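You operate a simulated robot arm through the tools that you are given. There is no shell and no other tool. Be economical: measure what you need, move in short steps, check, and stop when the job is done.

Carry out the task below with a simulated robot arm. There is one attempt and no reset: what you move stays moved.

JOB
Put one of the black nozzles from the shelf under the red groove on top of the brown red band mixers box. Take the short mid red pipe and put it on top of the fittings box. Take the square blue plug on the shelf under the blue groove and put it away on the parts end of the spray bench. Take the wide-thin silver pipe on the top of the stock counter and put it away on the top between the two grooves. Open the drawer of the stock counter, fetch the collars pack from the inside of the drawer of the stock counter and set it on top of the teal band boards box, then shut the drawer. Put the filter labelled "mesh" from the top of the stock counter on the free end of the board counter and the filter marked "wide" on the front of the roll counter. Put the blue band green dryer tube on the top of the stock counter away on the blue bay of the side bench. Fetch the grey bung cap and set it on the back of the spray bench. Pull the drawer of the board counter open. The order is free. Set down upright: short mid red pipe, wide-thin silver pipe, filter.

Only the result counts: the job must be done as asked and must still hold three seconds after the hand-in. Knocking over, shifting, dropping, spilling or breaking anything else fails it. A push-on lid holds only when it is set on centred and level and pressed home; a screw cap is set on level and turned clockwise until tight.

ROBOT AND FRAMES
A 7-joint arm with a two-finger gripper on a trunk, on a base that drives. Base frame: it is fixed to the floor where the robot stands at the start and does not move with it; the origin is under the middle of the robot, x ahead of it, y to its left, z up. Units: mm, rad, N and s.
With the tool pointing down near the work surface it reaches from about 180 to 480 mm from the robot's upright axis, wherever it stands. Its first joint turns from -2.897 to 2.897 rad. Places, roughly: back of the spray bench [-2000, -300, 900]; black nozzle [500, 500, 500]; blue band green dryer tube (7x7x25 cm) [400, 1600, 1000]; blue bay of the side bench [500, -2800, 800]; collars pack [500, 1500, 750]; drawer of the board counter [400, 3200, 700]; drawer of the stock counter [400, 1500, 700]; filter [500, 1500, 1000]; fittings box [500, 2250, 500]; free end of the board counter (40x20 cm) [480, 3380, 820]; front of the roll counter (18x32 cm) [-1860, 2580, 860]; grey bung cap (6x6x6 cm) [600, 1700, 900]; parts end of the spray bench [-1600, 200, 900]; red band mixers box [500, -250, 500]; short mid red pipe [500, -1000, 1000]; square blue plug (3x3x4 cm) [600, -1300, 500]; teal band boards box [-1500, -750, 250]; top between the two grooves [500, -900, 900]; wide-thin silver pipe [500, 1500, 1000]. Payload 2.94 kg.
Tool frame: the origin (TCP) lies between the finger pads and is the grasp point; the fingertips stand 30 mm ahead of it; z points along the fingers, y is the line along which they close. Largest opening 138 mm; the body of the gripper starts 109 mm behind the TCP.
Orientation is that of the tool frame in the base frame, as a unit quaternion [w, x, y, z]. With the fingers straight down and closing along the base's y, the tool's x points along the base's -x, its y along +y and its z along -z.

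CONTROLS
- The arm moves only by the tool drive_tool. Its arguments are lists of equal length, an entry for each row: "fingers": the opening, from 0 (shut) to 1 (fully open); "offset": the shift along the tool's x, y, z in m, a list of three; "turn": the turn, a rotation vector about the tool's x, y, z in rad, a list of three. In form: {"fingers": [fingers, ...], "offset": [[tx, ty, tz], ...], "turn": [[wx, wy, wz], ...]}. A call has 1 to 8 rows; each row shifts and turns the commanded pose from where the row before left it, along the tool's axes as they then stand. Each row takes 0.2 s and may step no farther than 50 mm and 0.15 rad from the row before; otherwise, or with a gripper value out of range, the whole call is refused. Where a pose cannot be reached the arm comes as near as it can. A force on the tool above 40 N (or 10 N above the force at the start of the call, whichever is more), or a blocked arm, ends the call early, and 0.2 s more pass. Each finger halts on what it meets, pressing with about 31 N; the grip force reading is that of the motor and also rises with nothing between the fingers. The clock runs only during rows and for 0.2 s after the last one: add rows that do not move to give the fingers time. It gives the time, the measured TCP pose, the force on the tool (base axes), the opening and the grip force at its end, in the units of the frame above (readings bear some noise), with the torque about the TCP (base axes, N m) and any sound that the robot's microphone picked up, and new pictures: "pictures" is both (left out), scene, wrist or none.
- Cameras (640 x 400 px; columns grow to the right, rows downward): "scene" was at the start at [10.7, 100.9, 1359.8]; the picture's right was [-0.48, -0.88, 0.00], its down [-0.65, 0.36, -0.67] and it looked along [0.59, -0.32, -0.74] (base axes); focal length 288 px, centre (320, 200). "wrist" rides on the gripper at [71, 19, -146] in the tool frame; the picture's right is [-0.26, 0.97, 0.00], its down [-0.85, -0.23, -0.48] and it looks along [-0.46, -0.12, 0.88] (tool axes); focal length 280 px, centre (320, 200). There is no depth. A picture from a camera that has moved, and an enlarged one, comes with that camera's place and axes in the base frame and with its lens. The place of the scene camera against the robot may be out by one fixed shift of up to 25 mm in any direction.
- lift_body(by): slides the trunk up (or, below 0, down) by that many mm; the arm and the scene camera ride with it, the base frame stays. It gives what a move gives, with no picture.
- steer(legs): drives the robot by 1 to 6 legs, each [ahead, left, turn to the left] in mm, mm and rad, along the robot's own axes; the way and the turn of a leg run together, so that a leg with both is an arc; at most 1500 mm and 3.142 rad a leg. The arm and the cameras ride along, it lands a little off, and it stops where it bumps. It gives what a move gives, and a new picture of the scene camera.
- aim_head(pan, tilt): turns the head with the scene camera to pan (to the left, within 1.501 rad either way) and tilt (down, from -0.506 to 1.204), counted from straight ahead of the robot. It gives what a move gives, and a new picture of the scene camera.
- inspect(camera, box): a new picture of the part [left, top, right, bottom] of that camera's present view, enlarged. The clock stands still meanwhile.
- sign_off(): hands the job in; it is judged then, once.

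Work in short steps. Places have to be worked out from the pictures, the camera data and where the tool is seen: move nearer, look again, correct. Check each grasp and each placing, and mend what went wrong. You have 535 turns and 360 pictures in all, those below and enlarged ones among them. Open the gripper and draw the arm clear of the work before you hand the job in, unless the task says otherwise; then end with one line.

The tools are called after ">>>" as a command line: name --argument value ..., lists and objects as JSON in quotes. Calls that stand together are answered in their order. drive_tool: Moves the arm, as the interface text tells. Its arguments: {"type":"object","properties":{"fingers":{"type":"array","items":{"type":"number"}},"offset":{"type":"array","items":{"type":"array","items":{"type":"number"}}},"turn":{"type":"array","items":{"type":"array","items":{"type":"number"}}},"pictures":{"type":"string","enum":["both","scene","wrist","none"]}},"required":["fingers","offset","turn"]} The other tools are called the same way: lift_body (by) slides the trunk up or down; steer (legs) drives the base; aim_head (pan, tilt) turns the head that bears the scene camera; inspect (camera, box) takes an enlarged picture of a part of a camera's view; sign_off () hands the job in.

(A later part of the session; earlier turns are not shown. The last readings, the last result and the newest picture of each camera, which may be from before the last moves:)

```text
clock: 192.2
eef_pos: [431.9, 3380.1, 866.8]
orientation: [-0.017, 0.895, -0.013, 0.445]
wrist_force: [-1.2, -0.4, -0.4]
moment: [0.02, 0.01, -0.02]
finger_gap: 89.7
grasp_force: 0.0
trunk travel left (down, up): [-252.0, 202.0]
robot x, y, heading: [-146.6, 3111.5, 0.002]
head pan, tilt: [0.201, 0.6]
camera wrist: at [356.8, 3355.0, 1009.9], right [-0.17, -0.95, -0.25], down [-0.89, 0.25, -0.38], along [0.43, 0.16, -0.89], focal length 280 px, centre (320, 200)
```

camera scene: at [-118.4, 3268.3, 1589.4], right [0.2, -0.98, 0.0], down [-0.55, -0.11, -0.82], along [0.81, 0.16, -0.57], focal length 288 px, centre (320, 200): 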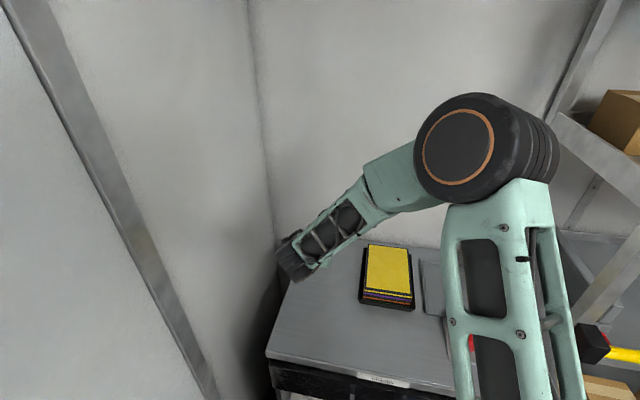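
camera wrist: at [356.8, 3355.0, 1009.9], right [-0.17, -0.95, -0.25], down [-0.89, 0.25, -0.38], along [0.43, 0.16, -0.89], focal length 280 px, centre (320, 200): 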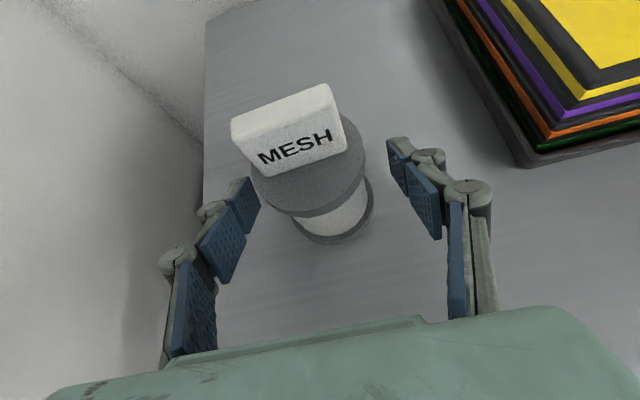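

MESH placed upright. I'll back out, then look at the board counter's drawer handle.

>>> steer --legs '[[-330, 0, 0]]'

>>> lift_body --by -60

>>> drive_tool --fingers '[0.65, 0.65, 0.65, 0.65, 0.65]' --offset '[[0, 0.045, 0], [0, 0.045, 0], [0, 0.045, 0], [0, 0.045, 0], [0, 0, 0]]' --turn '[[0, 0, 0], [0, 0, 0], [0, 0, 0], [0, 0, 0], [0, 0, 0]]' --pictures "both"

```text
clock: 194.4
eef_pos: [104.1, 3382.5, 865.8]
orientation: [-0.016, 0.895, -0.013, 0.446]
wrist_force: [0.2, -0.1, 0.2]
moment: [-0.04, -0.02, -0.01]
finger_gap: 89.7
grasp_force: 0.1
trunk travel left (down, up): [-252.0, 202.0]
robot x, y, heading: [-474.1, 3109.3, 0.0]
head pan, tilt: [0.201, 0.6]
camera scene: at [-445.4, 3268.0, 1406.5], right [0.2, -0.98, 0.0], down [-0.55, -0.11, -0.83], along [0.81, 0.17, -0.56], focal length 288 px, centre (320, 200)
```

scene: 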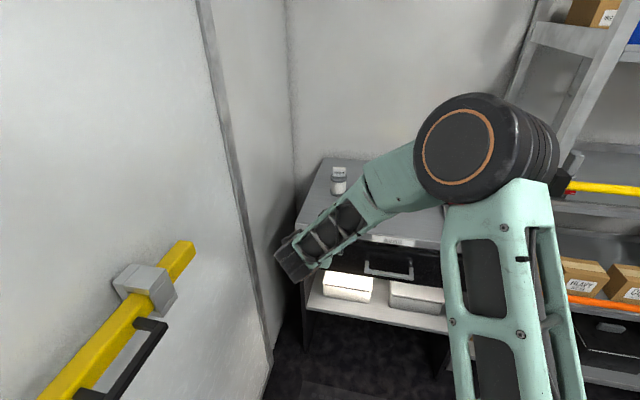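

```text
clock: 195.4
eef_pos: [105.1, 3382.1, 807.1]
orientation: [-0.016, 0.895, -0.012, 0.445]
wrist_force: [0.0, -0.9, 0.1]
moment: [-0.02, -0.01, -0.02]
finger_gap: 89.6
grasp_force: 0.1
trunk travel left (down, up): [-192.0, 262.0]
robot x, y, heading: [-474.0, 3110.5, 0.005]
head pan, tilt: [0.201, 0.6]
```

```text
clock: 196.6
eef_pos: [102.7, 3202.6, 796.7]
orientation: [-0.017, 0.895, -0.012, 0.446]
wrist_force: [0.3, 0.0, 0.2]
moment: [0.05, 0.0, 0.02]
finger_gap: 89.7
grasp_force: 0.1
trunk travel left (down, up): [-192.0, 262.0]
robot x, y, heading: [-476.1, 3110.1, 0.004]
head pan, tilt: [0.201, 0.6]
camera scene: at [-445.4, 3267.8, 1346.5], right [0.2, -0.98, 0.0], down [-0.55, -0.11, -0.83], along [0.81, 0.17, -0.56], focal length 288 px, centre (320, 200)
camera wrist: at [28.8, 3176.4, 940.9], right [-0.16, -0.95, -0.25], down [-0.89, 0.25, -0.38], along [0.43, 0.16, -0.89], focal length 280 px, centre (320, 200)
```

scene: 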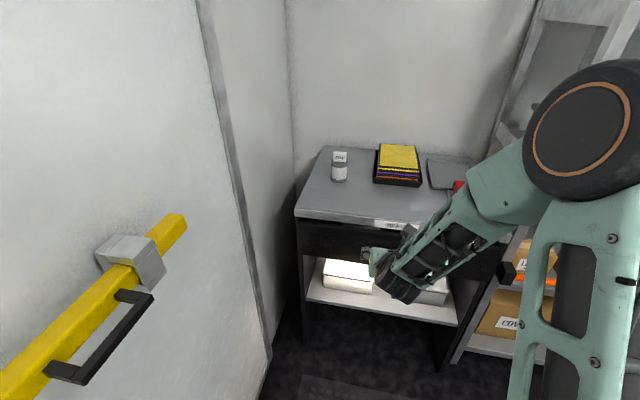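
wrist: 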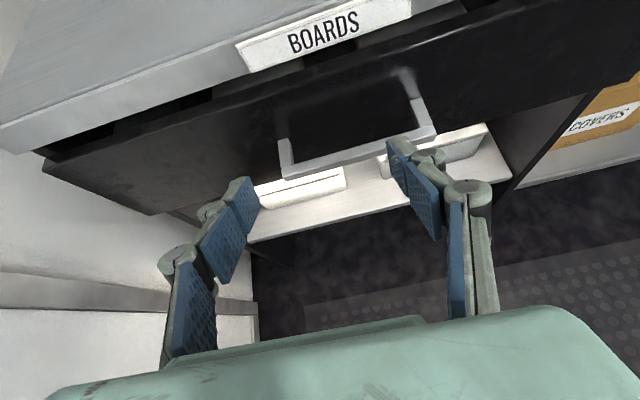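

>>> lift_body --by 60

>>> inspect --camera "wrist" --box '[0, 0, 640, 400]'

```text
clock: 197.6
eef_pos: [104.2, 3202.9, 858.4]
orientation: [-0.017, 0.895, -0.012, 0.446]
wrist_force: [0.4, 0.1, 0.5]
moment: [0.01, 0.01, -0.01]
finger_gap: 89.6
grasp_force: 0.0
trunk travel left (down, up): [-252.0, 202.0]
robot x, y, heading: [-476.9, 3111.8, 0.0]
head pan, tilt: [0.201, 0.6]
```

```text
1.00 times, centred on (320, 200) of wrist (not enlarged: the box is as wide or as high as the picture)
camera zoom: at [29.0, 3176.9, 1001.0], right [-0.16, -0.95, -0.25], down [-0.89, 0.25, -0.38], along [0.43, 0.16, -0.89], focal length 280 px, centre (320, 200)
```

zoom: 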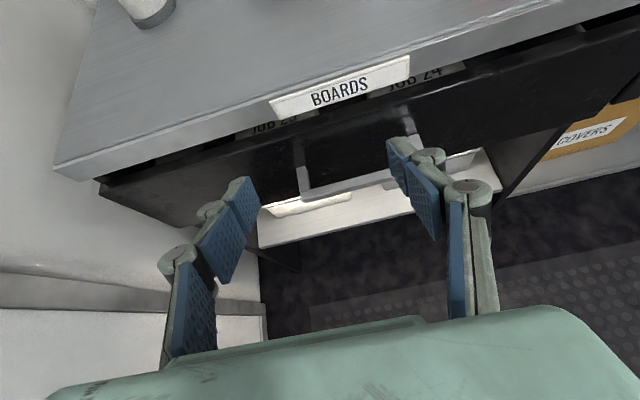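

The handle is a U-bar at about x=184, z≈699, y 3103–3249, protruding some 70 mm from the drawer front. I'll steepen the tool, close the fingers and hook behind the bar from above.

>>> drive_tool --fingers '[0.3, 0, 0, 0, 0, 0]' --offset '[[0, 0.013, 0], [0, 0.014, 0], [0, 0, 0], [0, 0, 0], [0, 0, 0], [0, 0, 0]]' --turn '[[0.01, -0.13, 0.01], [0.01, -0.13, 0.01], [0, -0.13, 0.01], [0, -0.13, 0], [0, 0, 0], [0, 0, 0]]' --pictures "none"

>>> steer --legs '[[60, 0, 0]]'

>>> inspect --camera "wrist" --box '[0, 0, 640, 400]'

```text
clock: 199.0
eef_pos: [101.7, 3173.5, 852.1]
orientation: [-0.036, 0.979, -0.013, 0.201]
wrist_force: [-0.5, -0.3, -0.1]
moment: [0.0, -0.01, -0.03]
finger_gap: 0.0
grasp_force: 28.6
out of reach, approached as far as the arm can: row 3
trunk travel left (down, up): [-252.0, 202.0]
robot x, y, heading: [-473.4, 3109.7, 0.002]
head pan, tilt: [0.201, 0.6]
```

```text
clock: 199.9
eef_pos: [159.7, 3172.9, 852.7]
orientation: [-0.036, 0.979, -0.014, 0.201]
wrist_force: [-0.1, 0.0, -0.6]
moment: [0.02, 0.04, -0.04]
finger_gap: 0.0
grasp_force: 28.4
trunk travel left (down, up): [-252.0, 202.0]
robot x, y, heading: [-412.3, 3109.5, 0.007]
head pan, tilt: [0.201, 0.6]
camera scene: at [-386.9, 3268.1, 1406.4], right [0.2, -0.98, 0.0], down [-0.55, -0.11, -0.83], along [0.81, 0.17, -0.56], focal length 288 px, centre (320, 200)
```

scene: 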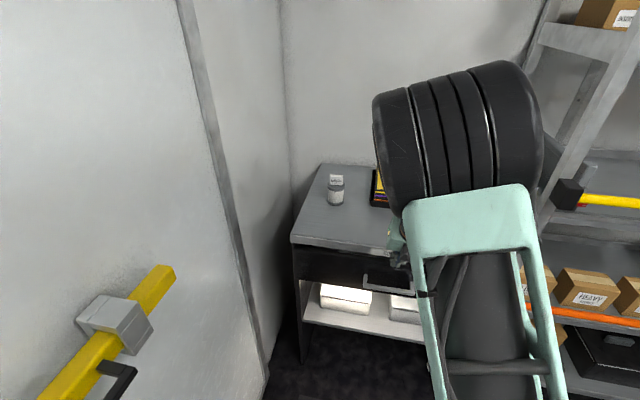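

```text
1.00 times, centred on (320, 200) of wrist (not enlarged: the box is as wide or as high as the picture)
camera zoom: at [166.5, 3140.8, 1011.9], right [-0.26, -0.95, -0.17], down [-0.96, 0.24, 0.12], along [-0.07, 0.2, -0.98], focal length 280 px, centre (320, 200)
```

zoom: 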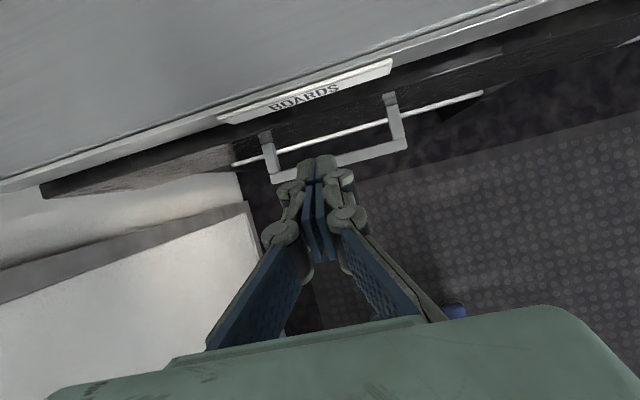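

>>> lift_body --by -92

>>> steer --legs '[[42, 0, 0]]'

>>> inspect --camera "wrist" --box '[0, 0, 640, 400]'

```text
clock: 201.2
eef_pos: [161.5, 3173.4, 760.6]
orientation: [-0.036, 0.979, -0.015, 0.201]
wrist_force: [0.3, -0.3, 0.5]
moment: [0.0, 0.0, -0.05]
finger_gap: 0.2
grasp_force: 28.7
trunk travel left (down, up): [-160.0, 294.0]
robot x, y, heading: [-418.7, 3111.5, 0.002]
head pan, tilt: [0.201, 0.6]
```

```text
clock: 202.1
eef_pos: [198.9, 3174.7, 759.9]
orientation: [-0.035, 0.979, -0.015, 0.201]
wrist_force: [-8.4, -0.8, -4.2]
moment: [-0.05, 0.26, 0.06]
finger_gap: 0.1
grasp_force: 28.8
trunk travel left (down, up): [-160.0, 294.0]
robot x, y, heading: [-373.6, 3112.6, 0.001]
head pan, tilt: [0.201, 0.6]
camera scene: at [-347.3, 3268.2, 1314.4], right [0.2, -0.98, 0.0], down [-0.55, -0.11, -0.83], along [0.81, 0.17, -0.56], focal length 288 px, centre (320, 200)
```

scene: 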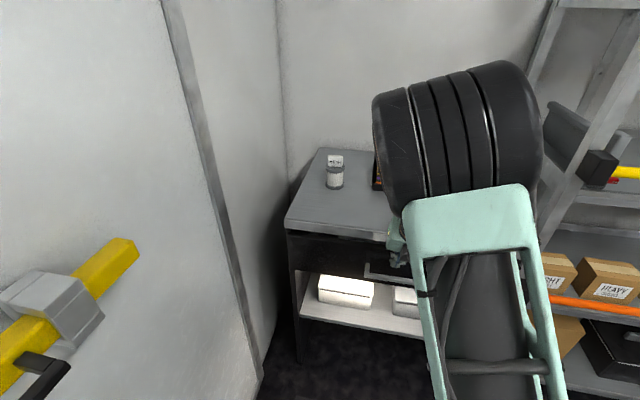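

```text
1.00 times, centred on (320, 200) of wrist (not enlarged: the box is as wide or as high as the picture)
camera zoom: at [205.9, 3141.0, 919.3], right [-0.26, -0.95, -0.17], down [-0.96, 0.24, 0.12], along [-0.08, 0.2, -0.98], focal length 280 px, centre (320, 200)
```

zoom: 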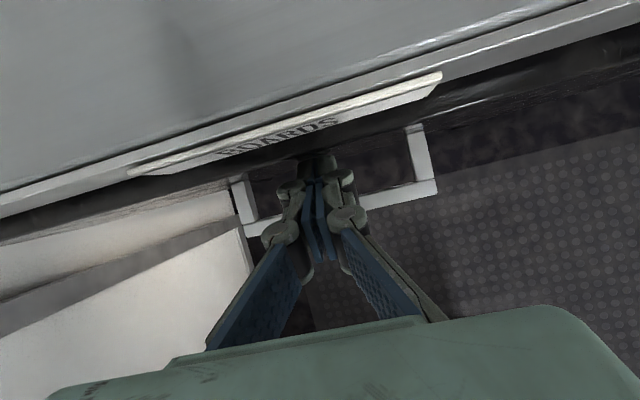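

The tip lightly touches the drawer front. I'll make the tool steeper so it fits the gap.

>>> drive_tool --fingers '[0, 0, 0, 0]' --offset '[[-0.008, 0, -0.002], [0.002, 0, 0], [0.002, 0, 0], [0, 0, 0]]' --turn '[[0, 0, 0], [0, -0.1, 0], [0, -0.1, 0], [0, 0, 0]]' --pictures "wrist"

```text
clock: 203.1
eef_pos: [194.3, 3174.3, 759.7]
orientation: [-0.037, 0.994, -0.01, 0.101]
wrist_force: [-0.2, 0.0, -0.1]
moment: [0.01, 0.03, 0.01]
finger_gap: 0.0
grasp_force: 28.5
trunk travel left (down, up): [-160.0, 294.0]
robot x, y, heading: [-373.8, 3113.9, 0.005]
head pan, tilt: [0.201, 0.6]
camera wrist: at [233.7, 3140.7, 913.9], right [-0.27, -0.95, -0.12], down [-0.92, 0.22, 0.31], along [-0.27, 0.2, -0.94], focal length 280 px, centre (320, 200)
```

wrist: 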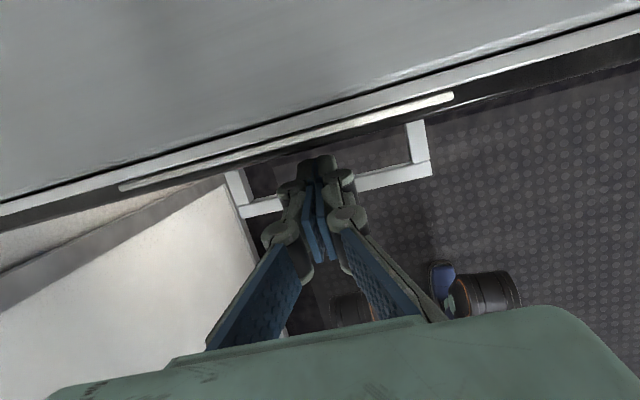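

>>> drive_tool --fingers '[0, 0]' --offset '[[0.006, 0, 0.001], [0, 0, 0]]' --turn '[[0, 0, 0], [0, 0, 0]]' --pictures "none"

>>> lift_body --by -25

>>> lift_body --by -25

>>> inspect --camera "wrist" --box '[160, 100, 480, 300]'

```text
clock: 203.7
eef_pos: [202.1, 3172.0, 761.1]
orientation: [-0.037, 0.994, -0.011, 0.1]
wrist_force: [-0.3, 0.2, -0.4]
moment: [0.01, 0.03, -0.01]
finger_gap: 0.0
grasp_force: 28.4
trunk travel left (down, up): [-160.0, 294.0]
robot x, y, heading: [-374.9, 3109.7, -0.001]
head pan, tilt: [0.201, 0.6]
```

```text
clock: 204.4
eef_pos: [200.6, 3173.3, 736.4]
orientation: [-0.037, 0.994, -0.01, 0.101]
wrist_force: [-0.3, 0.0, -0.8]
moment: [0.0, 0.01, -0.05]
finger_gap: 0.1
grasp_force: 29.0
trunk travel left (down, up): [-135.0, 319.0]
robot x, y, heading: [-373.1, 3110.8, 0.006]
head pan, tilt: [0.201, 0.6]
```

```text
clock: 205.1
eef_pos: [201.0, 3172.1, 710.8]
orientation: [-0.036, 0.994, -0.011, 0.1]
wrist_force: [0.5, -0.5, 0.7]
moment: [0.0, -0.02, -0.03]
finger_gap: 0.2
grasp_force: 28.6
trunk travel left (down, up): [-110.0, 344.0]
robot x, y, heading: [-377.1, 3109.0, 0.002]
head pan, tilt: [0.201, 0.6]
```

```text
2.00 times, centred on (320, 200) of wrist
camera zoom: at [239.8, 3140.6, 865.4], right [-0.27, -0.95, -0.12], down [-0.92, 0.22, 0.31], along [-0.27, 0.2, -0.94], focal length 561 px, centre (320, 200)
```

zoom: 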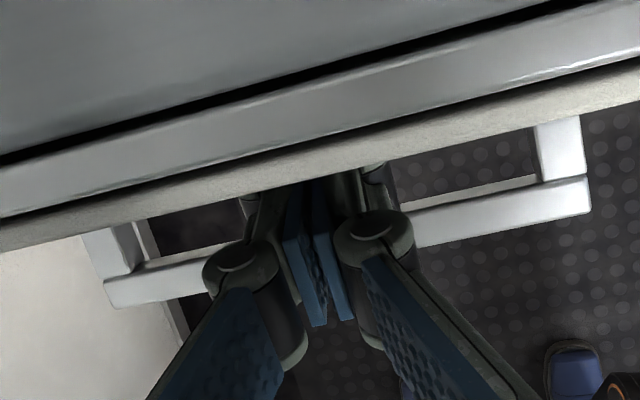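

No contact, and the tips appear to be inside the U. Pull back with the base.

>>> steer --legs '[[-60, 0, 0]]'

>>> inspect --camera "wrist" --box '[0, 0, 640, 400]'

```text
clock: 206.1
eef_pos: [140.1, 3173.8, 710.1]
orientation: [-0.037, 0.994, -0.009, 0.101]
wrist_force: [0.2, 0.9, 0.6]
moment: [-0.01, -0.02, 0.01]
finger_gap: 0.3
grasp_force: 28.6
trunk travel left (down, up): [-110.0, 344.0]
robot x, y, heading: [-436.6, 3113.6, -0.0]
head pan, tilt: [0.201, 0.6]
camera scene: at [-408.0, 3268.1, 1264.5], right [0.2, -0.98, 0.0], down [-0.55, -0.11, -0.83], along [0.81, 0.17, -0.56], focal length 288 px, centre (320, 200)
```

scene: 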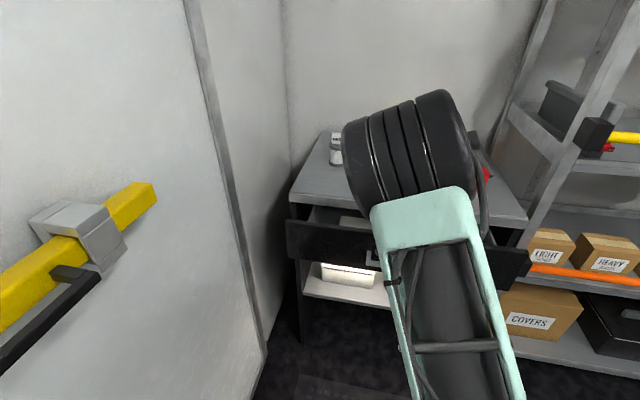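

```text
1.00 times, centred on (320, 200) of wrist (not enlarged: the box is as wide or as high as the picture)
camera zoom: at [178.8, 3140.5, 865.3], right [-0.27, -0.95, -0.12], down [-0.92, 0.22, 0.31], along [-0.27, 0.2, -0.94], focal length 280 px, centre (320, 200)
```

zoom: 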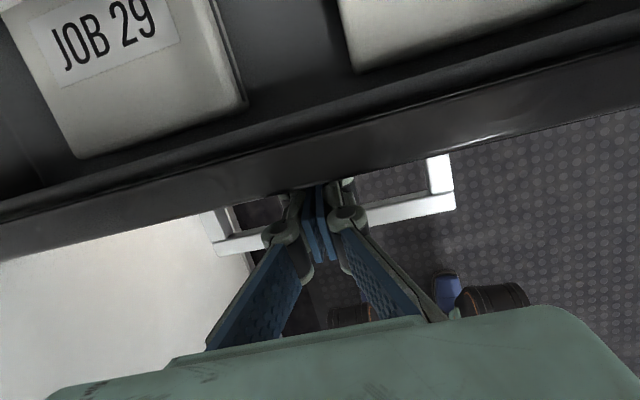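

The drawer is opening. Pull further.

>>> steer --legs '[[-180, 0, 0]]'

```text
clock: 207.6
eef_pos: [-43.4, 3170.1, 710.9]
orientation: [-0.036, 0.994, -0.014, 0.101]
wrist_force: [0.5, -0.2, -0.1]
moment: [0.0, 0.03, 0.04]
finger_gap: 0.0
grasp_force: 28.2
trunk travel left (down, up): [-110.0, 344.0]
robot x, y, heading: [-617.4, 3113.0, -0.006]
head pan, tilt: [0.201, 0.6]
camera scene: at [-591.2, 3268.4, 1264.5], right [0.19, -0.98, 0.0], down [-0.55, -0.11, -0.83], along [0.81, 0.16, -0.56], focal length 288 px, centre (320, 200)
```

scene: 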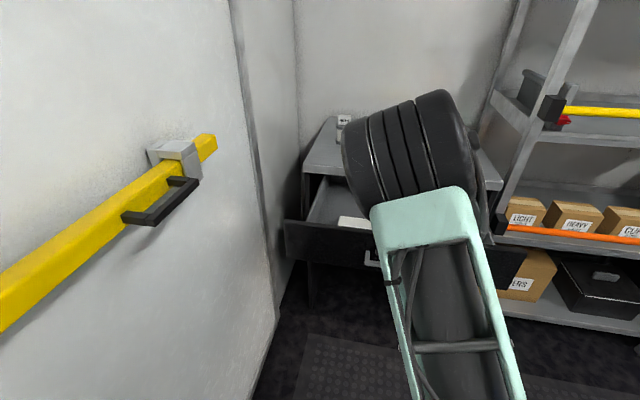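

>>> steer --legs '[[-120, 0, 0]]'

>>> inspect --camera "wrist" --box '[0, 0, 640, 400]'

```text
clock: 208.8
eef_pos: [-164.2, 3171.2, 710.7]
orientation: [-0.037, 0.994, -0.014, 0.101]
wrist_force: [-0.3, -0.2, -0.2]
moment: [0.0, 0.0, 0.0]
finger_gap: 0.2
grasp_force: 28.5
trunk travel left (down, up): [-110.0, 344.0]
robot x, y, heading: [-738.7, 3111.0, -0.001]
head pan, tilt: [0.201, 0.6]
camera scene: at [-711.6, 3268.9, 1264.5], right [0.2, -0.98, 0.0], down [-0.55, -0.11, -0.83], along [0.81, 0.16, -0.56], focal length 288 px, centre (320, 200)
```

scene: 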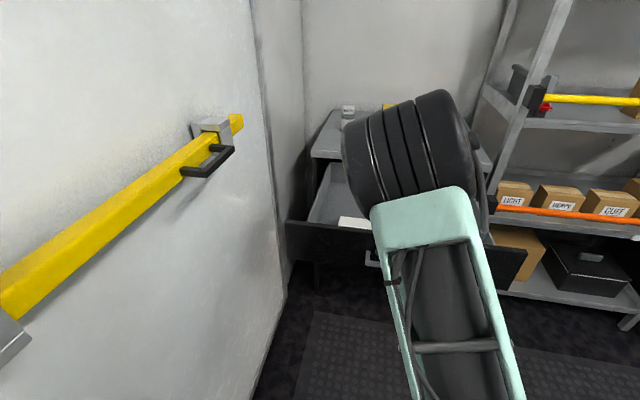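

```text
1.00 times, centred on (320, 200) of wrist (not enlarged: the box is as wide or as high as the picture)
camera zoom: at [-125.4, 3138.3, 865.1], right [-0.28, -0.95, -0.12], down [-0.92, 0.23, 0.31], along [-0.27, 0.2, -0.94], focal length 280 px, centre (320, 200)
```

zoom: 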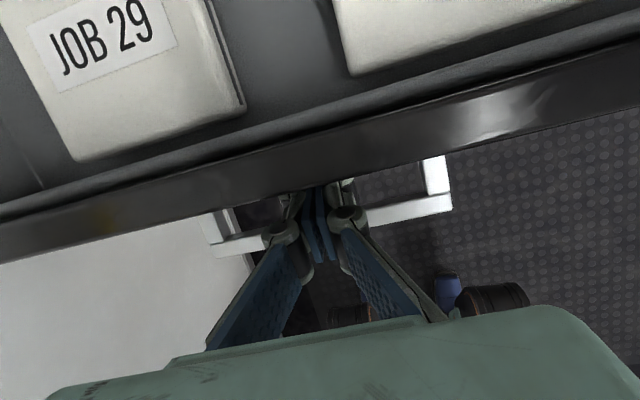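

The drawer is about 350 mm open, which is plenty. Unhook upward and back away.

>>> lift_body --by 90

>>> steer --legs '[[-200, 0, 0]]'

```text
clock: 210.1
eef_pos: [-163.9, 3171.6, 801.1]
orientation: [-0.037, 0.994, -0.014, 0.101]
wrist_force: [-0.3, -0.6, 0.4]
moment: [-0.04, 0.01, 0.03]
finger_gap: 0.0
grasp_force: 28.9
trunk travel left (down, up): [-200.0, 254.0]
robot x, y, heading: [-738.8, 3113.9, -0.005]
head pan, tilt: [0.201, 0.6]
```

```text
clock: 211.7
eef_pos: [-362.7, 3174.7, 800.7]
orientation: [-0.036, 0.994, -0.012, 0.101]
wrist_force: [-0.1, 0.3, 0.5]
moment: [-0.02, -0.01, -0.01]
finger_gap: 0.2
grasp_force: 28.2
trunk travel left (down, up): [-200.0, 254.0]
robot x, y, heading: [-937.4, 3112.0, -0.002]
head pan, tilt: [0.201, 0.6]
camera scene: at [-910.1, 3269.3, 1354.5], right [0.2, -0.98, 0.0], down [-0.55, -0.11, -0.83], along [0.81, 0.17, -0.56], focal length 288 px, centre (320, 200)
```

scene: 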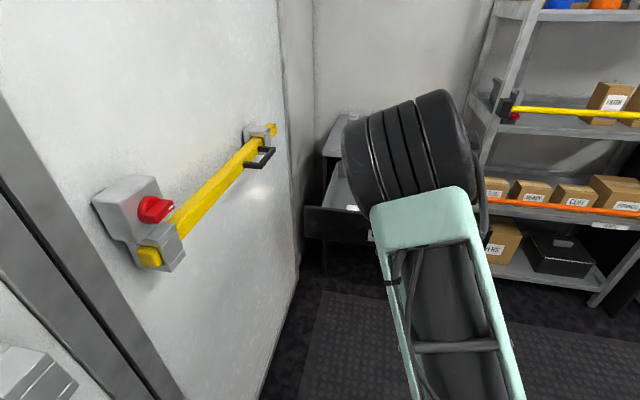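

Next the silver WIDE-THIN pipe on the stock counter (about (398,1428)). I'll restore the slanted pose and drive there.

>>> drive_tool --fingers '[0.6, 0.6, 0.6, 0.6, 0.6, 0.6, 0.6]' --offset '[[0, 0, 0], [0, 0, 0], [0, 0, 0], [0, 0, 0], [0, 0, 0], [0, 0, 0], [0, 0, 0]]' --turn '[[-0.02, 0.14, 0.01], [-0.02, 0.14, 0.01], [-0.01, 0.14, 0.01], [0, 0.14, 0], [0, 0.14, 0], [0, 0, 0], [0, 0, 0]]' --pictures "none"

>>> lift_body --by 235

>>> steer --legs '[[0, -1450, 0], [550, -290, 0]]'

>>> inspect --camera "wrist" --box '[0, 0, 640, 400]'

```text
clock: 213.3
eef_pos: [-363.5, 3172.5, 796.1]
orientation: [-0.005, 0.9, -0.036, 0.435]
wrist_force: [0.7, -0.7, 0.0]
moment: [-0.03, -0.01, 0.0]
finger_gap: 82.8
grasp_force: 0.1
out of reach, approached as far as the arm can: row 3
trunk travel left (down, up): [-200.0, 254.0]
robot x, y, heading: [-939.9, 3114.8, 0.0]
head pan, tilt: [0.201, 0.6]
```

```text
clock: 215.8
eef_pos: [-362.2, 3173.6, 1031.0]
orientation: [-0.005, 0.9, -0.037, 0.434]
wrist_force: [0.2, 0.2, 0.5]
moment: [0.01, -0.01, -0.03]
finger_gap: 82.9
grasp_force: 0.0
trunk travel left (down, up): [-435.0, 19.0]
robot x, y, heading: [-936.2, 3113.8, -0.003]
head pan, tilt: [0.201, 0.6]
```

```text
clock: 231.7
eef_pos: [167.6, 1423.2, 1030.7]
orientation: [-0.001, 0.9, -0.043, 0.434]
wrist_force: [0.1, -1.1, -0.3]
moment: [0.03, 0.04, 0.0]
finger_gap: 83.0
grasp_force: 0.0
trunk travel left (down, up): [-435.0, 19.0]
robot x, y, heading: [-410.1, 1370.8, -0.008]
head pan, tilt: [0.201, 0.6]
camera scene: at [-378.2, 1527.8, 1589.5], right [0.19, -0.98, 0.0], down [-0.56, -0.11, -0.82], along [0.81, 0.15, -0.57], focal length 288 px, centre (320, 200)
```

scene: 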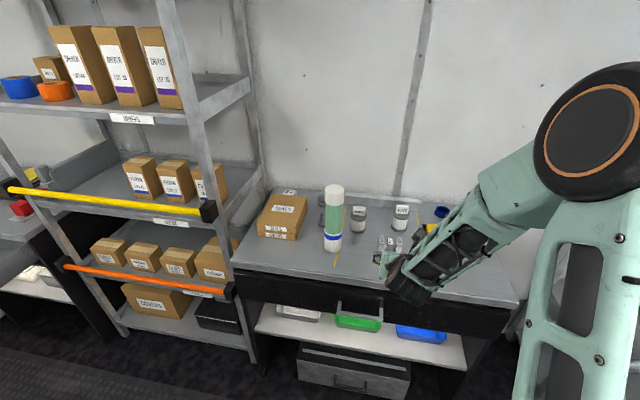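

```text
1.00 times, centred on (320, 200) of wrist (not enlarged: the box is as wide or as high as the picture)
camera zoom: at [94.5, 1403.0, 1176.1], right [-0.23, -0.94, -0.24], down [-0.88, 0.31, -0.36], along [0.41, 0.13, -0.9], focal length 280 px, centre (320, 200)
```

zoom: 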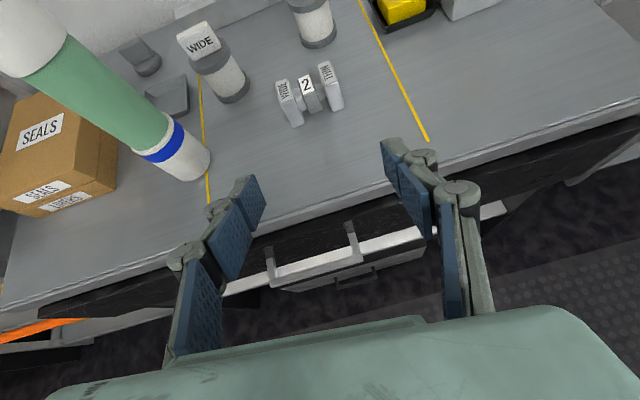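

>>> drive_tool --fingers '[0.8, 0.8, 0.8]' --offset '[[0, 0, 0], [0, 0, 0], [0, 0, 0]]' --turn '[[0.038, 0.003, -0.077], [0, 0, 0], [0, 0, 0]]' --pictures "none"

>>> steer --legs '[[190, 0, 0.008]]'

>>> lift_body --by -90

>>> inspect --camera "wrist" --box '[0, 0, 640, 400]'

```text
clock: 232.5
eef_pos: [168.0, 1422.6, 1031.9]
orientation: [-0.001, 0.9, 0.0, 0.437]
wrist_force: [0.7, 0.5, 0.0]
moment: [-0.02, 0.01, 0.01]
finger_gap: 110.6
grasp_force: 0.1
trunk travel left (down, up): [-435.0, 19.0]
robot x, y, heading: [-406.6, 1370.9, -0.015]
head pan, tilt: [0.201, 0.6]
```

```text
clock: 234.0
eef_pos: [357.6, 1419.1, 1030.1]
orientation: [-0.001, 0.9, -0.001, 0.436]
wrist_force: [-0.1, -0.1, 0.2]
moment: [0.0, 0.01, 0.04]
finger_gap: 110.3
grasp_force: 0.2
trunk travel left (down, up): [-435.0, 19.0]
robot x, y, heading: [-218.6, 1369.7, -0.02]
head pan, tilt: [0.201, 0.6]
camera scene: at [-188.5, 1524.9, 1589.4], right [0.18, -0.98, 0.0], down [-0.56, -0.1, -0.82], along [0.81, 0.15, -0.57], focal length 288 px, centre (320, 200)
```

scene: 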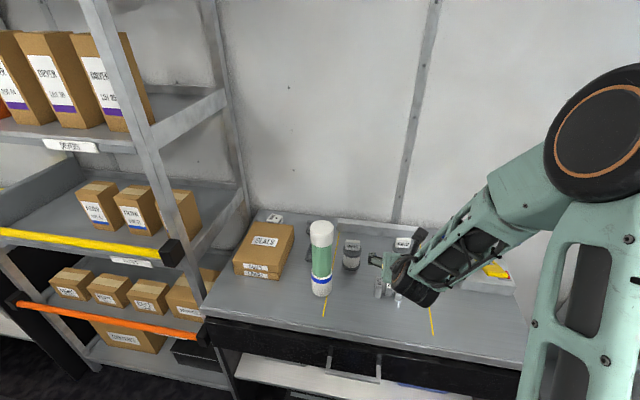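

```text
clock: 235.3
eef_pos: [356.5, 1417.5, 941.6]
orientation: [-0.001, 0.899, -0.002, 0.437]
wrist_force: [0.7, -0.2, -0.8]
moment: [-0.02, 0.0, -0.01]
finger_gap: 110.3
grasp_force: 0.1
trunk travel left (down, up): [-345.0, 109.0]
robot x, y, heading: [-219.2, 1367.6, -0.022]
head pan, tilt: [0.201, 0.6]
```

```text
1.00 times, centred on (320, 200) of wrist (not enlarged: the box is as wide or as high as the picture)
camera zoom: at [285.0, 1397.4, 1086.9], right [-0.16, -0.96, -0.21], down [-0.9, 0.23, -0.37], along [0.41, 0.13, -0.9], focal length 280 px, centre (320, 200)
```

zoom: 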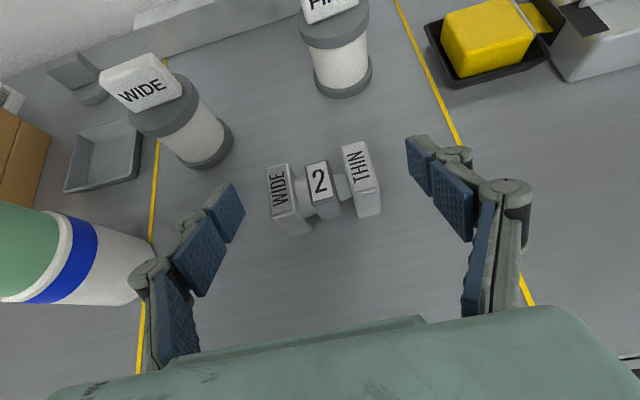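

>>> drive_tool --fingers '[0.8, 0.8, 0.8, 0.8]' --offset '[[0.0186, -0.005, 0.0236], [-0.0212, 0, 0.0167], [-0.0205, 0, 0.0162], [0, 0, 0]]' --turn '[[0, 0, 0], [0, 0, 0], [0, 0, 0], [0, 0, 0]]' --pictures "wrist"

```text
clock: 236.3
eef_pos: [385.2, 1420.3, 889.1]
orientation: [-0.001, 0.899, -0.002, 0.438]
wrist_force: [-0.5, 0.5, -0.3]
moment: [-0.02, 0.01, -0.01]
finger_gap: 110.4
grasp_force: 0.0
trunk travel left (down, up): [-345.0, 109.0]
robot x, y, heading: [-219.1, 1368.3, -0.017]
head pan, tilt: [0.201, 0.6]
camera wrist: at [314.9, 1399.2, 1034.6], right [-0.16, -0.96, -0.21], down [-0.9, 0.23, -0.37], along [0.41, 0.13, -0.9], focal length 280 px, centre (320, 200)
```

wrist: 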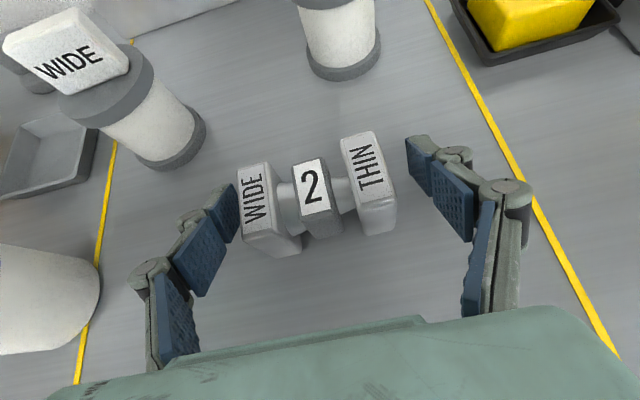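

>>> drive_tool --fingers '[0.8, 0.55, 0.4, 0.2, 0, 0]' --offset '[[0, -0.004, 0], [0, 0, 0], [0, 0, 0], [0, 0, 0], [0, 0, 0], [0, 0, 0]]' --turn '[[0, 0, 0], [0, 0, 0], [0, 0, 0], [0, 0, 0], [0, 0, 0], [0, 0, 0]]' --pictures "wrist"

```text
clock: 237.7
eef_pos: [387.2, 1425.7, 890.3]
orientation: [-0.001, 0.899, -0.001, 0.437]
wrist_force: [-0.3, -0.8, 0.4]
moment: [0.1, -0.04, 0.0]
finger_gap: 79.4
grasp_force: 31.4
trunk travel left (down, up): [-345.0, 109.0]
robot x, y, heading: [-221.7, 1368.2, -0.019]
head pan, tilt: [0.201, 0.6]
camera wrist: at [314.9, 1404.9, 1034.4], right [-0.16, -0.96, -0.21], down [-0.9, 0.23, -0.37], along [0.41, 0.13, -0.9], focal length 280 px, centre (320, 200)
```

wrist: 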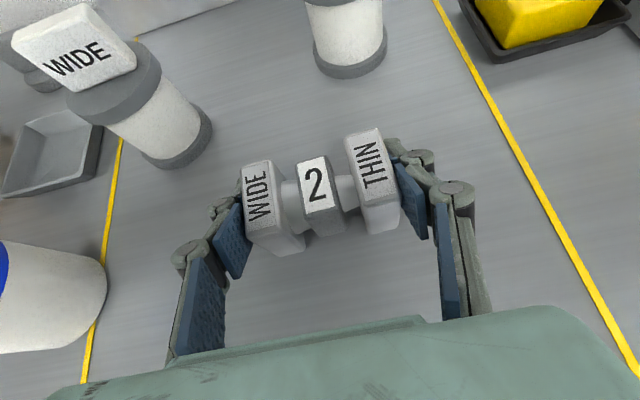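

Gripped. Lift, back out, and drive to the between-grooves area.

>>> lift_body --by 105

>>> steer --legs '[[-300, 0, 0.018], [0, -1450, 0], [0, -850, 0]]'

>>> inspect --camera "wrist" --box '[0, 0, 640, 400]'

```text
clock: 239.1
eef_pos: [385.8, 1425.3, 993.4]
orientation: [-0.001, 0.9, -0.002, 0.437]
wrist_force: [0.7, -0.2, -2.6]
moment: [0.0, -0.01, 0.01]
finger_gap: 79.6
grasp_force: 31.2
trunk travel left (down, up): [-450.0, 4.0]
robot x, y, heading: [-219.1, 1368.2, -0.011]
head pan, tilt: [0.201, 0.6]
```

```text
clock: 260.6
eef_pos: [60.6, -819.5, 993.3]
orientation: [-0.002, 0.9, 0.0, 0.436]
wrist_force: [0.6, 1.1, -1.7]
moment: [-0.01, 0.02, 0.02]
finger_gap: 79.2
grasp_force: 30.9
trunk travel left (down, up): [-450.0, 4.0]
robot x, y, heading: [-544.9, -881.9, -0.016]
head pan, tilt: [0.201, 0.6]
camera scene: at [-515.0, -723.2, 1604.5], right [0.19, -0.98, 0.0], down [-0.56, -0.1, -0.82], along [0.81, 0.15, -0.57], focal length 288 px, centre (320, 200)
```

scene: 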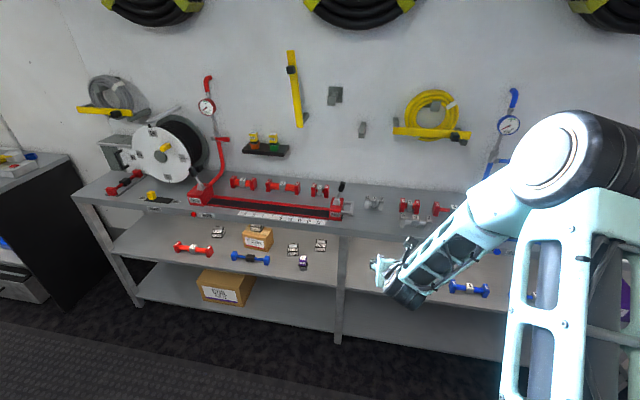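

```text
1.00 times, centred on (320, 200) of wrist (not enlarged: the box is as wide or as high as the picture)
camera zoom: at [-10.6, -841.1, 1139.2], right [-0.16, -0.96, -0.21], down [-0.9, 0.23, -0.37], along [0.41, 0.13, -0.9], focal length 280 px, centre (320, 200)
```

zoom: 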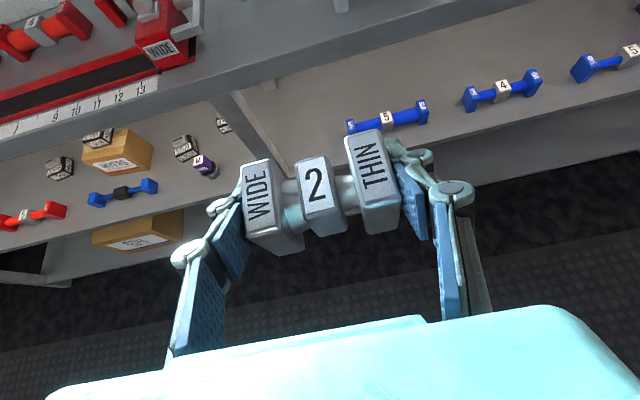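

>>> steer --legs '[[200, -40, 0.016]]'

>>> aim_head --pan 0.1 --tilt 0.7

>>> inspect --camera "wrist" --box '[0, 0, 640, 400]'

```text
clock: 262.2
eef_pos: [264.0, -853.5, 993.6]
orientation: [-0.004, 0.9, 0.006, 0.436]
wrist_force: [0.8, 0.1, -1.7]
moment: [0.0, 0.01, 0.02]
finger_gap: 79.6
grasp_force: 30.7
trunk travel left (down, up): [-450.0, 4.0]
robot x, y, heading: [-342.4, -918.1, 0.001]
head pan, tilt: [0.201, 0.6]
camera scene: at [-313.3, -764.7, 1604.5], right [0.2, -0.98, 0.0], down [-0.55, -0.11, -0.82], along [0.81, 0.17, -0.57], focal length 288 px, centre (320, 200)
```

scene: 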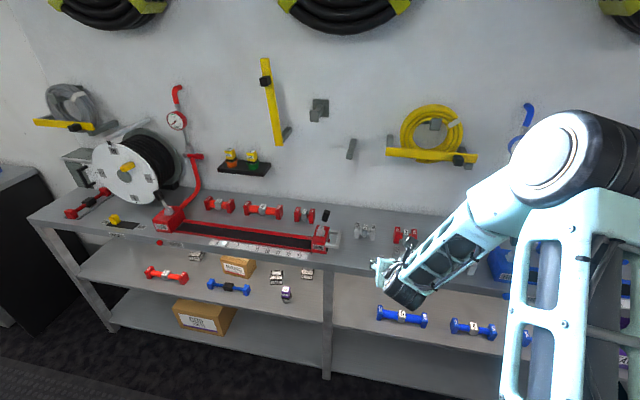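

```text
clock: 262.9
eef_pos: [262.9, -853.3, 993.6]
orientation: [-0.005, 0.9, 0.006, 0.436]
wrist_force: [-0.5, -0.4, -1.0]
moment: [-0.01, -0.04, 0.0]
finger_gap: 79.2
grasp_force: 31.0
trunk travel left (down, up): [-450.0, 4.0]
robot x, y, heading: [-342.5, -923.3, 0.002]
head pan, tilt: [0.099, 0.7]
camera scene: at [-316.0, -773.8, 1595.9], right [0.1, -0.99, 0.0], down [-0.64, -0.06, -0.77], along [0.76, 0.08, -0.64], focal length 288 px, centre (320, 200)
```

scene: 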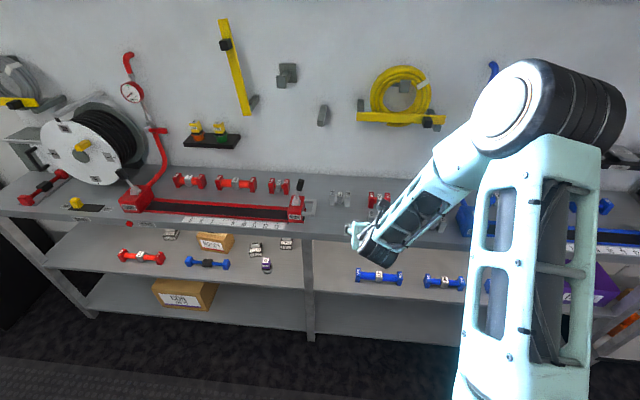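

```text
1.00 times, centred on (320, 200) of wrist (not enlarged: the box is as wide or as high as the picture)
camera zoom: at [192.0, -874.6, 1139.2], right [-0.15, -0.97, -0.21], down [-0.9, 0.22, -0.37], along [0.4, 0.13, -0.9], focal length 280 px, centre (320, 200)
```

zoom: 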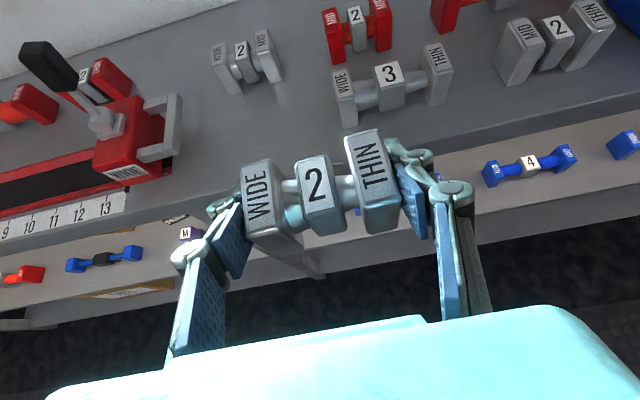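

>>> inspect --camera "wrist" --box '[190, 0, 640, 140]'

>>> inspect --camera "scene" --box '[160, 160, 400, 240]'

```text
1.42 times, centred on (415, 70) of wrist
camera zoom: at [192.0, -874.6, 1139.2], right [-0.15, -0.97, -0.21], down [-0.9, 0.22, -0.37], along [0.4, 0.13, -0.9], focal length 399 px, centre (185, 385)
```

zoom: 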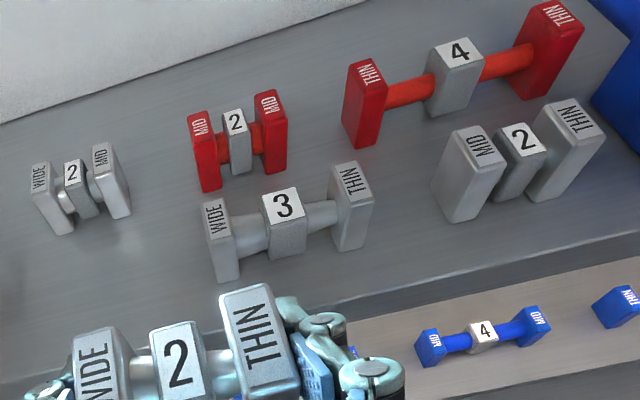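

```text
2.67 times, centred on (280, 200) of scene
camera zoom: at [-316.0, -773.8, 1595.9], right [0.1, -0.99, 0.0], down [-0.64, -0.06, -0.77], along [0.76, 0.08, -0.64], focal length 768 px, centre (427, 200)
```

zoom: 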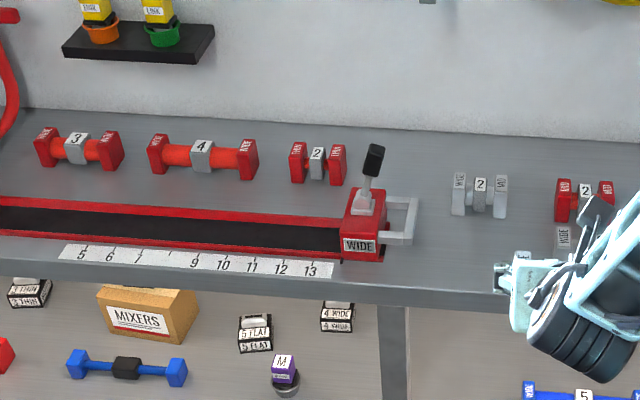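

The red MID-2 pipe (the one to fetch) is at about (490,-912). The free front spot for the silver pipe is around (425,-800). Move above it and check heights.

>>> steer --legs '[[0, 53, 0], [110, 0, 0]]'

>>> inspect --camera "wrist" --box '[0, 0, 640, 400]'

```text
clock: 264.9
eef_pos: [376.4, -800.3, 994.4]
orientation: [-0.005, 0.9, 0.006, 0.436]
wrist_force: [0.2, 0.0, -1.3]
moment: [-0.01, 0.03, -0.03]
finger_gap: 79.3
grasp_force: 31.5
trunk travel left (down, up): [-450.0, 4.0]
robot x, y, heading: [-227.1, -869.2, -0.0]
head pan, tilt: [0.099, 0.7]
camera scene: at [-202.8, -720.3, 1595.8], right [0.1, -1.0, 0.0], down [-0.64, -0.06, -0.76], along [0.76, 0.08, -0.64], focal length 288 px, centre (320, 200)
```

scene: 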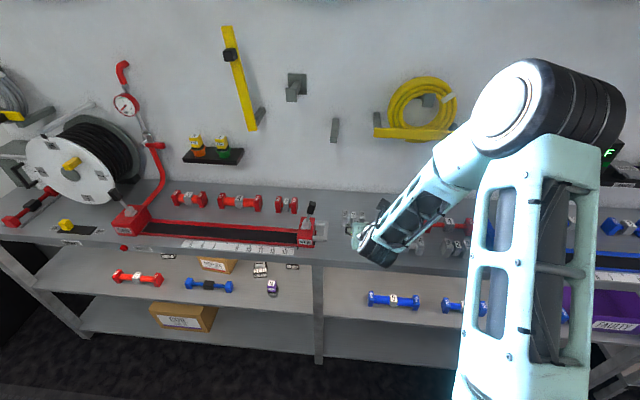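

```text
1.00 times, centred on (320, 200) of wrist (not enlarged: the box is as wide or as high as the picture)
camera zoom: at [304.9, -821.7, 1138.9], right [-0.15, -0.97, -0.21], down [-0.9, 0.22, -0.37], along [0.4, 0.13, -0.91], focal length 280 px, centre (320, 200)
```

zoom: 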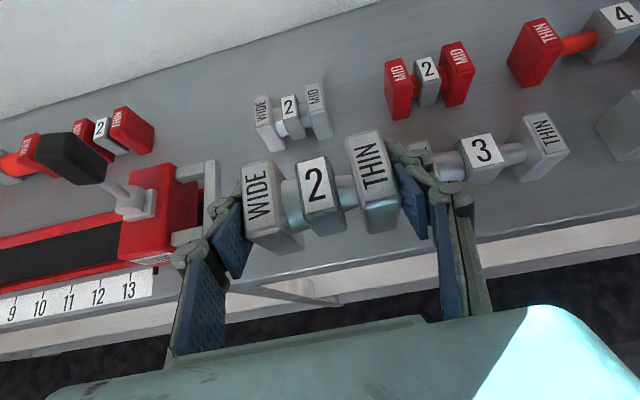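

Bench top ≈ z 860 here. Forward 47 and lower.

>>> steer --legs '[[48, 3, 0]]'

>>> lift_body --by -80

>>> inspect --camera "wrist" --box '[0, 0, 640, 400]'

```text
clock: 265.8
eef_pos: [423.9, -796.4, 993.2]
orientation: [-0.005, 0.9, 0.007, 0.436]
wrist_force: [0.5, -0.5, -2.3]
moment: [0.02, 0.01, 0.02]
finger_gap: 79.2
grasp_force: 31.4
trunk travel left (down, up): [-450.0, 4.0]
robot x, y, heading: [-179.2, -861.9, 0.009]
head pan, tilt: [0.099, 0.7]
camera scene: at [-155.2, -717.2, 1595.8], right [0.1, -1.0, 0.0], down [-0.64, -0.06, -0.76], along [0.76, 0.08, -0.64], focal length 288 px, centre (320, 200)
```

scene: 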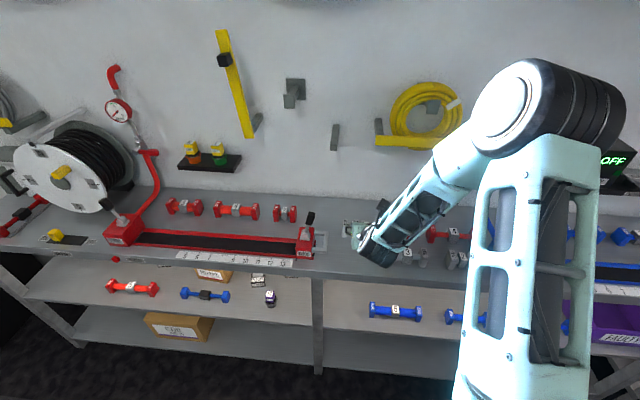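

```text
clock: 267.0
eef_pos: [423.9, -797.0, 914.4]
orientation: [-0.004, 0.899, 0.006, 0.437]
wrist_force: [-0.5, 0.2, -1.4]
moment: [0.0, -0.02, 0.0]
finger_gap: 79.4
grasp_force: 30.7
trunk travel left (down, up): [-370.0, 84.0]
robot x, y, heading: [-182.6, -864.7, 0.002]
head pan, tilt: [0.099, 0.7]
```

```text
1.00 times, centred on (320, 200) of wrist (not enlarged: the box is as wide or as high as the picture)
camera zoom: at [351.8, -818.7, 1059.3], right [-0.15, -0.97, -0.21], down [-0.9, 0.22, -0.37], along [0.4, 0.13, -0.9], focal length 280 px, centre (320, 200)
```

zoom: 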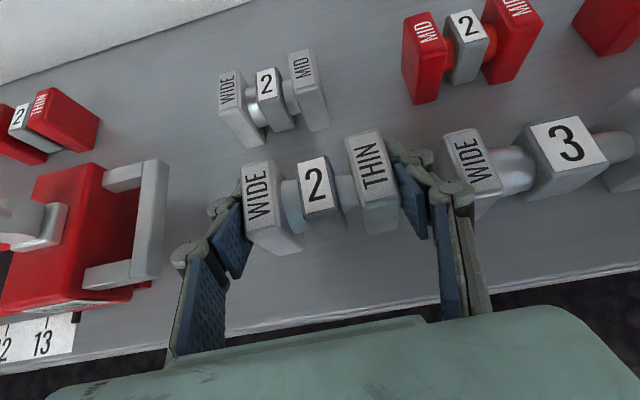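

Shift 14 mm left for clearance to the "3" pipe, then lower.

>>> drive_tool --fingers '[0, 0]' --offset '[[0, -0.014, 0], [0, 0, 0]]' --turn '[[0, 0, 0], [0, 0, 0]]' --pictures "none"

>>> lift_body --by -15

>>> lift_body --by -5

>>> lift_body --by -4

```text
clock: 267.6
eef_pos: [422.0, -783.9, 912.9]
orientation: [-0.005, 0.9, 0.006, 0.436]
wrist_force: [0.1, -0.9, -2.0]
moment: [0.03, 0.04, -0.02]
finger_gap: 79.4
grasp_force: 31.2
trunk travel left (down, up): [-370.0, 84.0]
robot x, y, heading: [-184.3, -861.3, -0.003]
head pan, tilt: [0.099, 0.7]
```

```text
clock: 268.2
eef_pos: [422.2, -782.9, 898.2]
orientation: [-0.005, 0.9, 0.007, 0.436]
wrist_force: [-1.0, -0.1, -1.0]
moment: [-0.05, 0.0, 0.0]
finger_gap: 79.3
grasp_force: 30.9
trunk travel left (down, up): [-355.0, 99.0]
robot x, y, heading: [-181.5, -864.8, 0.001]
head pan, tilt: [0.099, 0.7]
```

```text
clock: 268.7
eef_pos: [422.1, -784.5, 892.4]
orientation: [-0.005, 0.9, 0.007, 0.436]
wrist_force: [0.0, 0.3, -2.1]
moment: [0.02, 0.0, 0.01]
finger_gap: 79.5
grasp_force: 31.5
trunk travel left (down, up): [-350.0, 104.0]
robot x, y, heading: [-179.1, -863.2, -0.002]
head pan, tilt: [0.099, 0.7]
```

```text
clock: 269.3
eef_pos: [422.0, -784.2, 889.6]
orientation: [-0.004, 0.9, 0.006, 0.436]
wrist_force: [0.7, 0.0, 0.6]
moment: [-0.05, 0.01, 0.02]
finger_gap: 79.1
grasp_force: 30.6
trunk travel left (down, up): [-346.0, 108.0]
robot x, y, heading: [-184.0, -863.6, -0.003]
head pan, tilt: [0.099, 0.7]
```

>>> lift_body --by -2

>>> drive_tool --fingers '[0.62, 0.66, 0.66, 0.66]' --offset '[[0, 0, 0], [0, 0, 0], [0, 0, 0], [0, 0, 0]]' --turn '[[0, 0, 0], [0, 0, 0], [0, 0, 0], [0, 0, 0]]' --pictures "wrist"

```text
clock: 269.8
eef_pos: [420.5, -783.6, 888.4]
orientation: [-0.004, 0.899, 0.006, 0.437]
wrist_force: [-2.0, 0.7, 11.0]
moment: [-0.42, 0.35, -0.03]
finger_gap: 79.4
grasp_force: 31.4
trunk travel left (down, up): [-344.0, 110.0]
robot x, y, heading: [-182.6, -863.4, -0.003]
head pan, tilt: [0.099, 0.7]
```

```text
clock: 270.8
eef_pos: [421.9, -782.7, 886.9]
orientation: [-0.006, 0.9, 0.007, 0.436]
wrist_force: [0.3, 1.0, -0.3]
moment: [-0.01, 0.01, 0.04]
finger_gap: 91.1
grasp_force: 0.1
trunk travel left (down, up): [-344.0, 110.0]
robot x, y, heading: [-181.8, -862.7, 0.003]
head pan, tilt: [0.099, 0.7]
camera wrist: at [350.6, -805.0, 1032.6], right [-0.15, -0.97, -0.21], down [-0.9, 0.22, -0.37], along [0.4, 0.13, -0.9], focal length 280 px, centre (320, 200)
```

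wrist: 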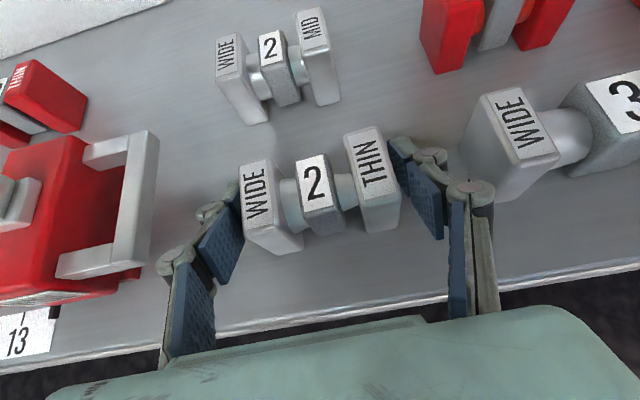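

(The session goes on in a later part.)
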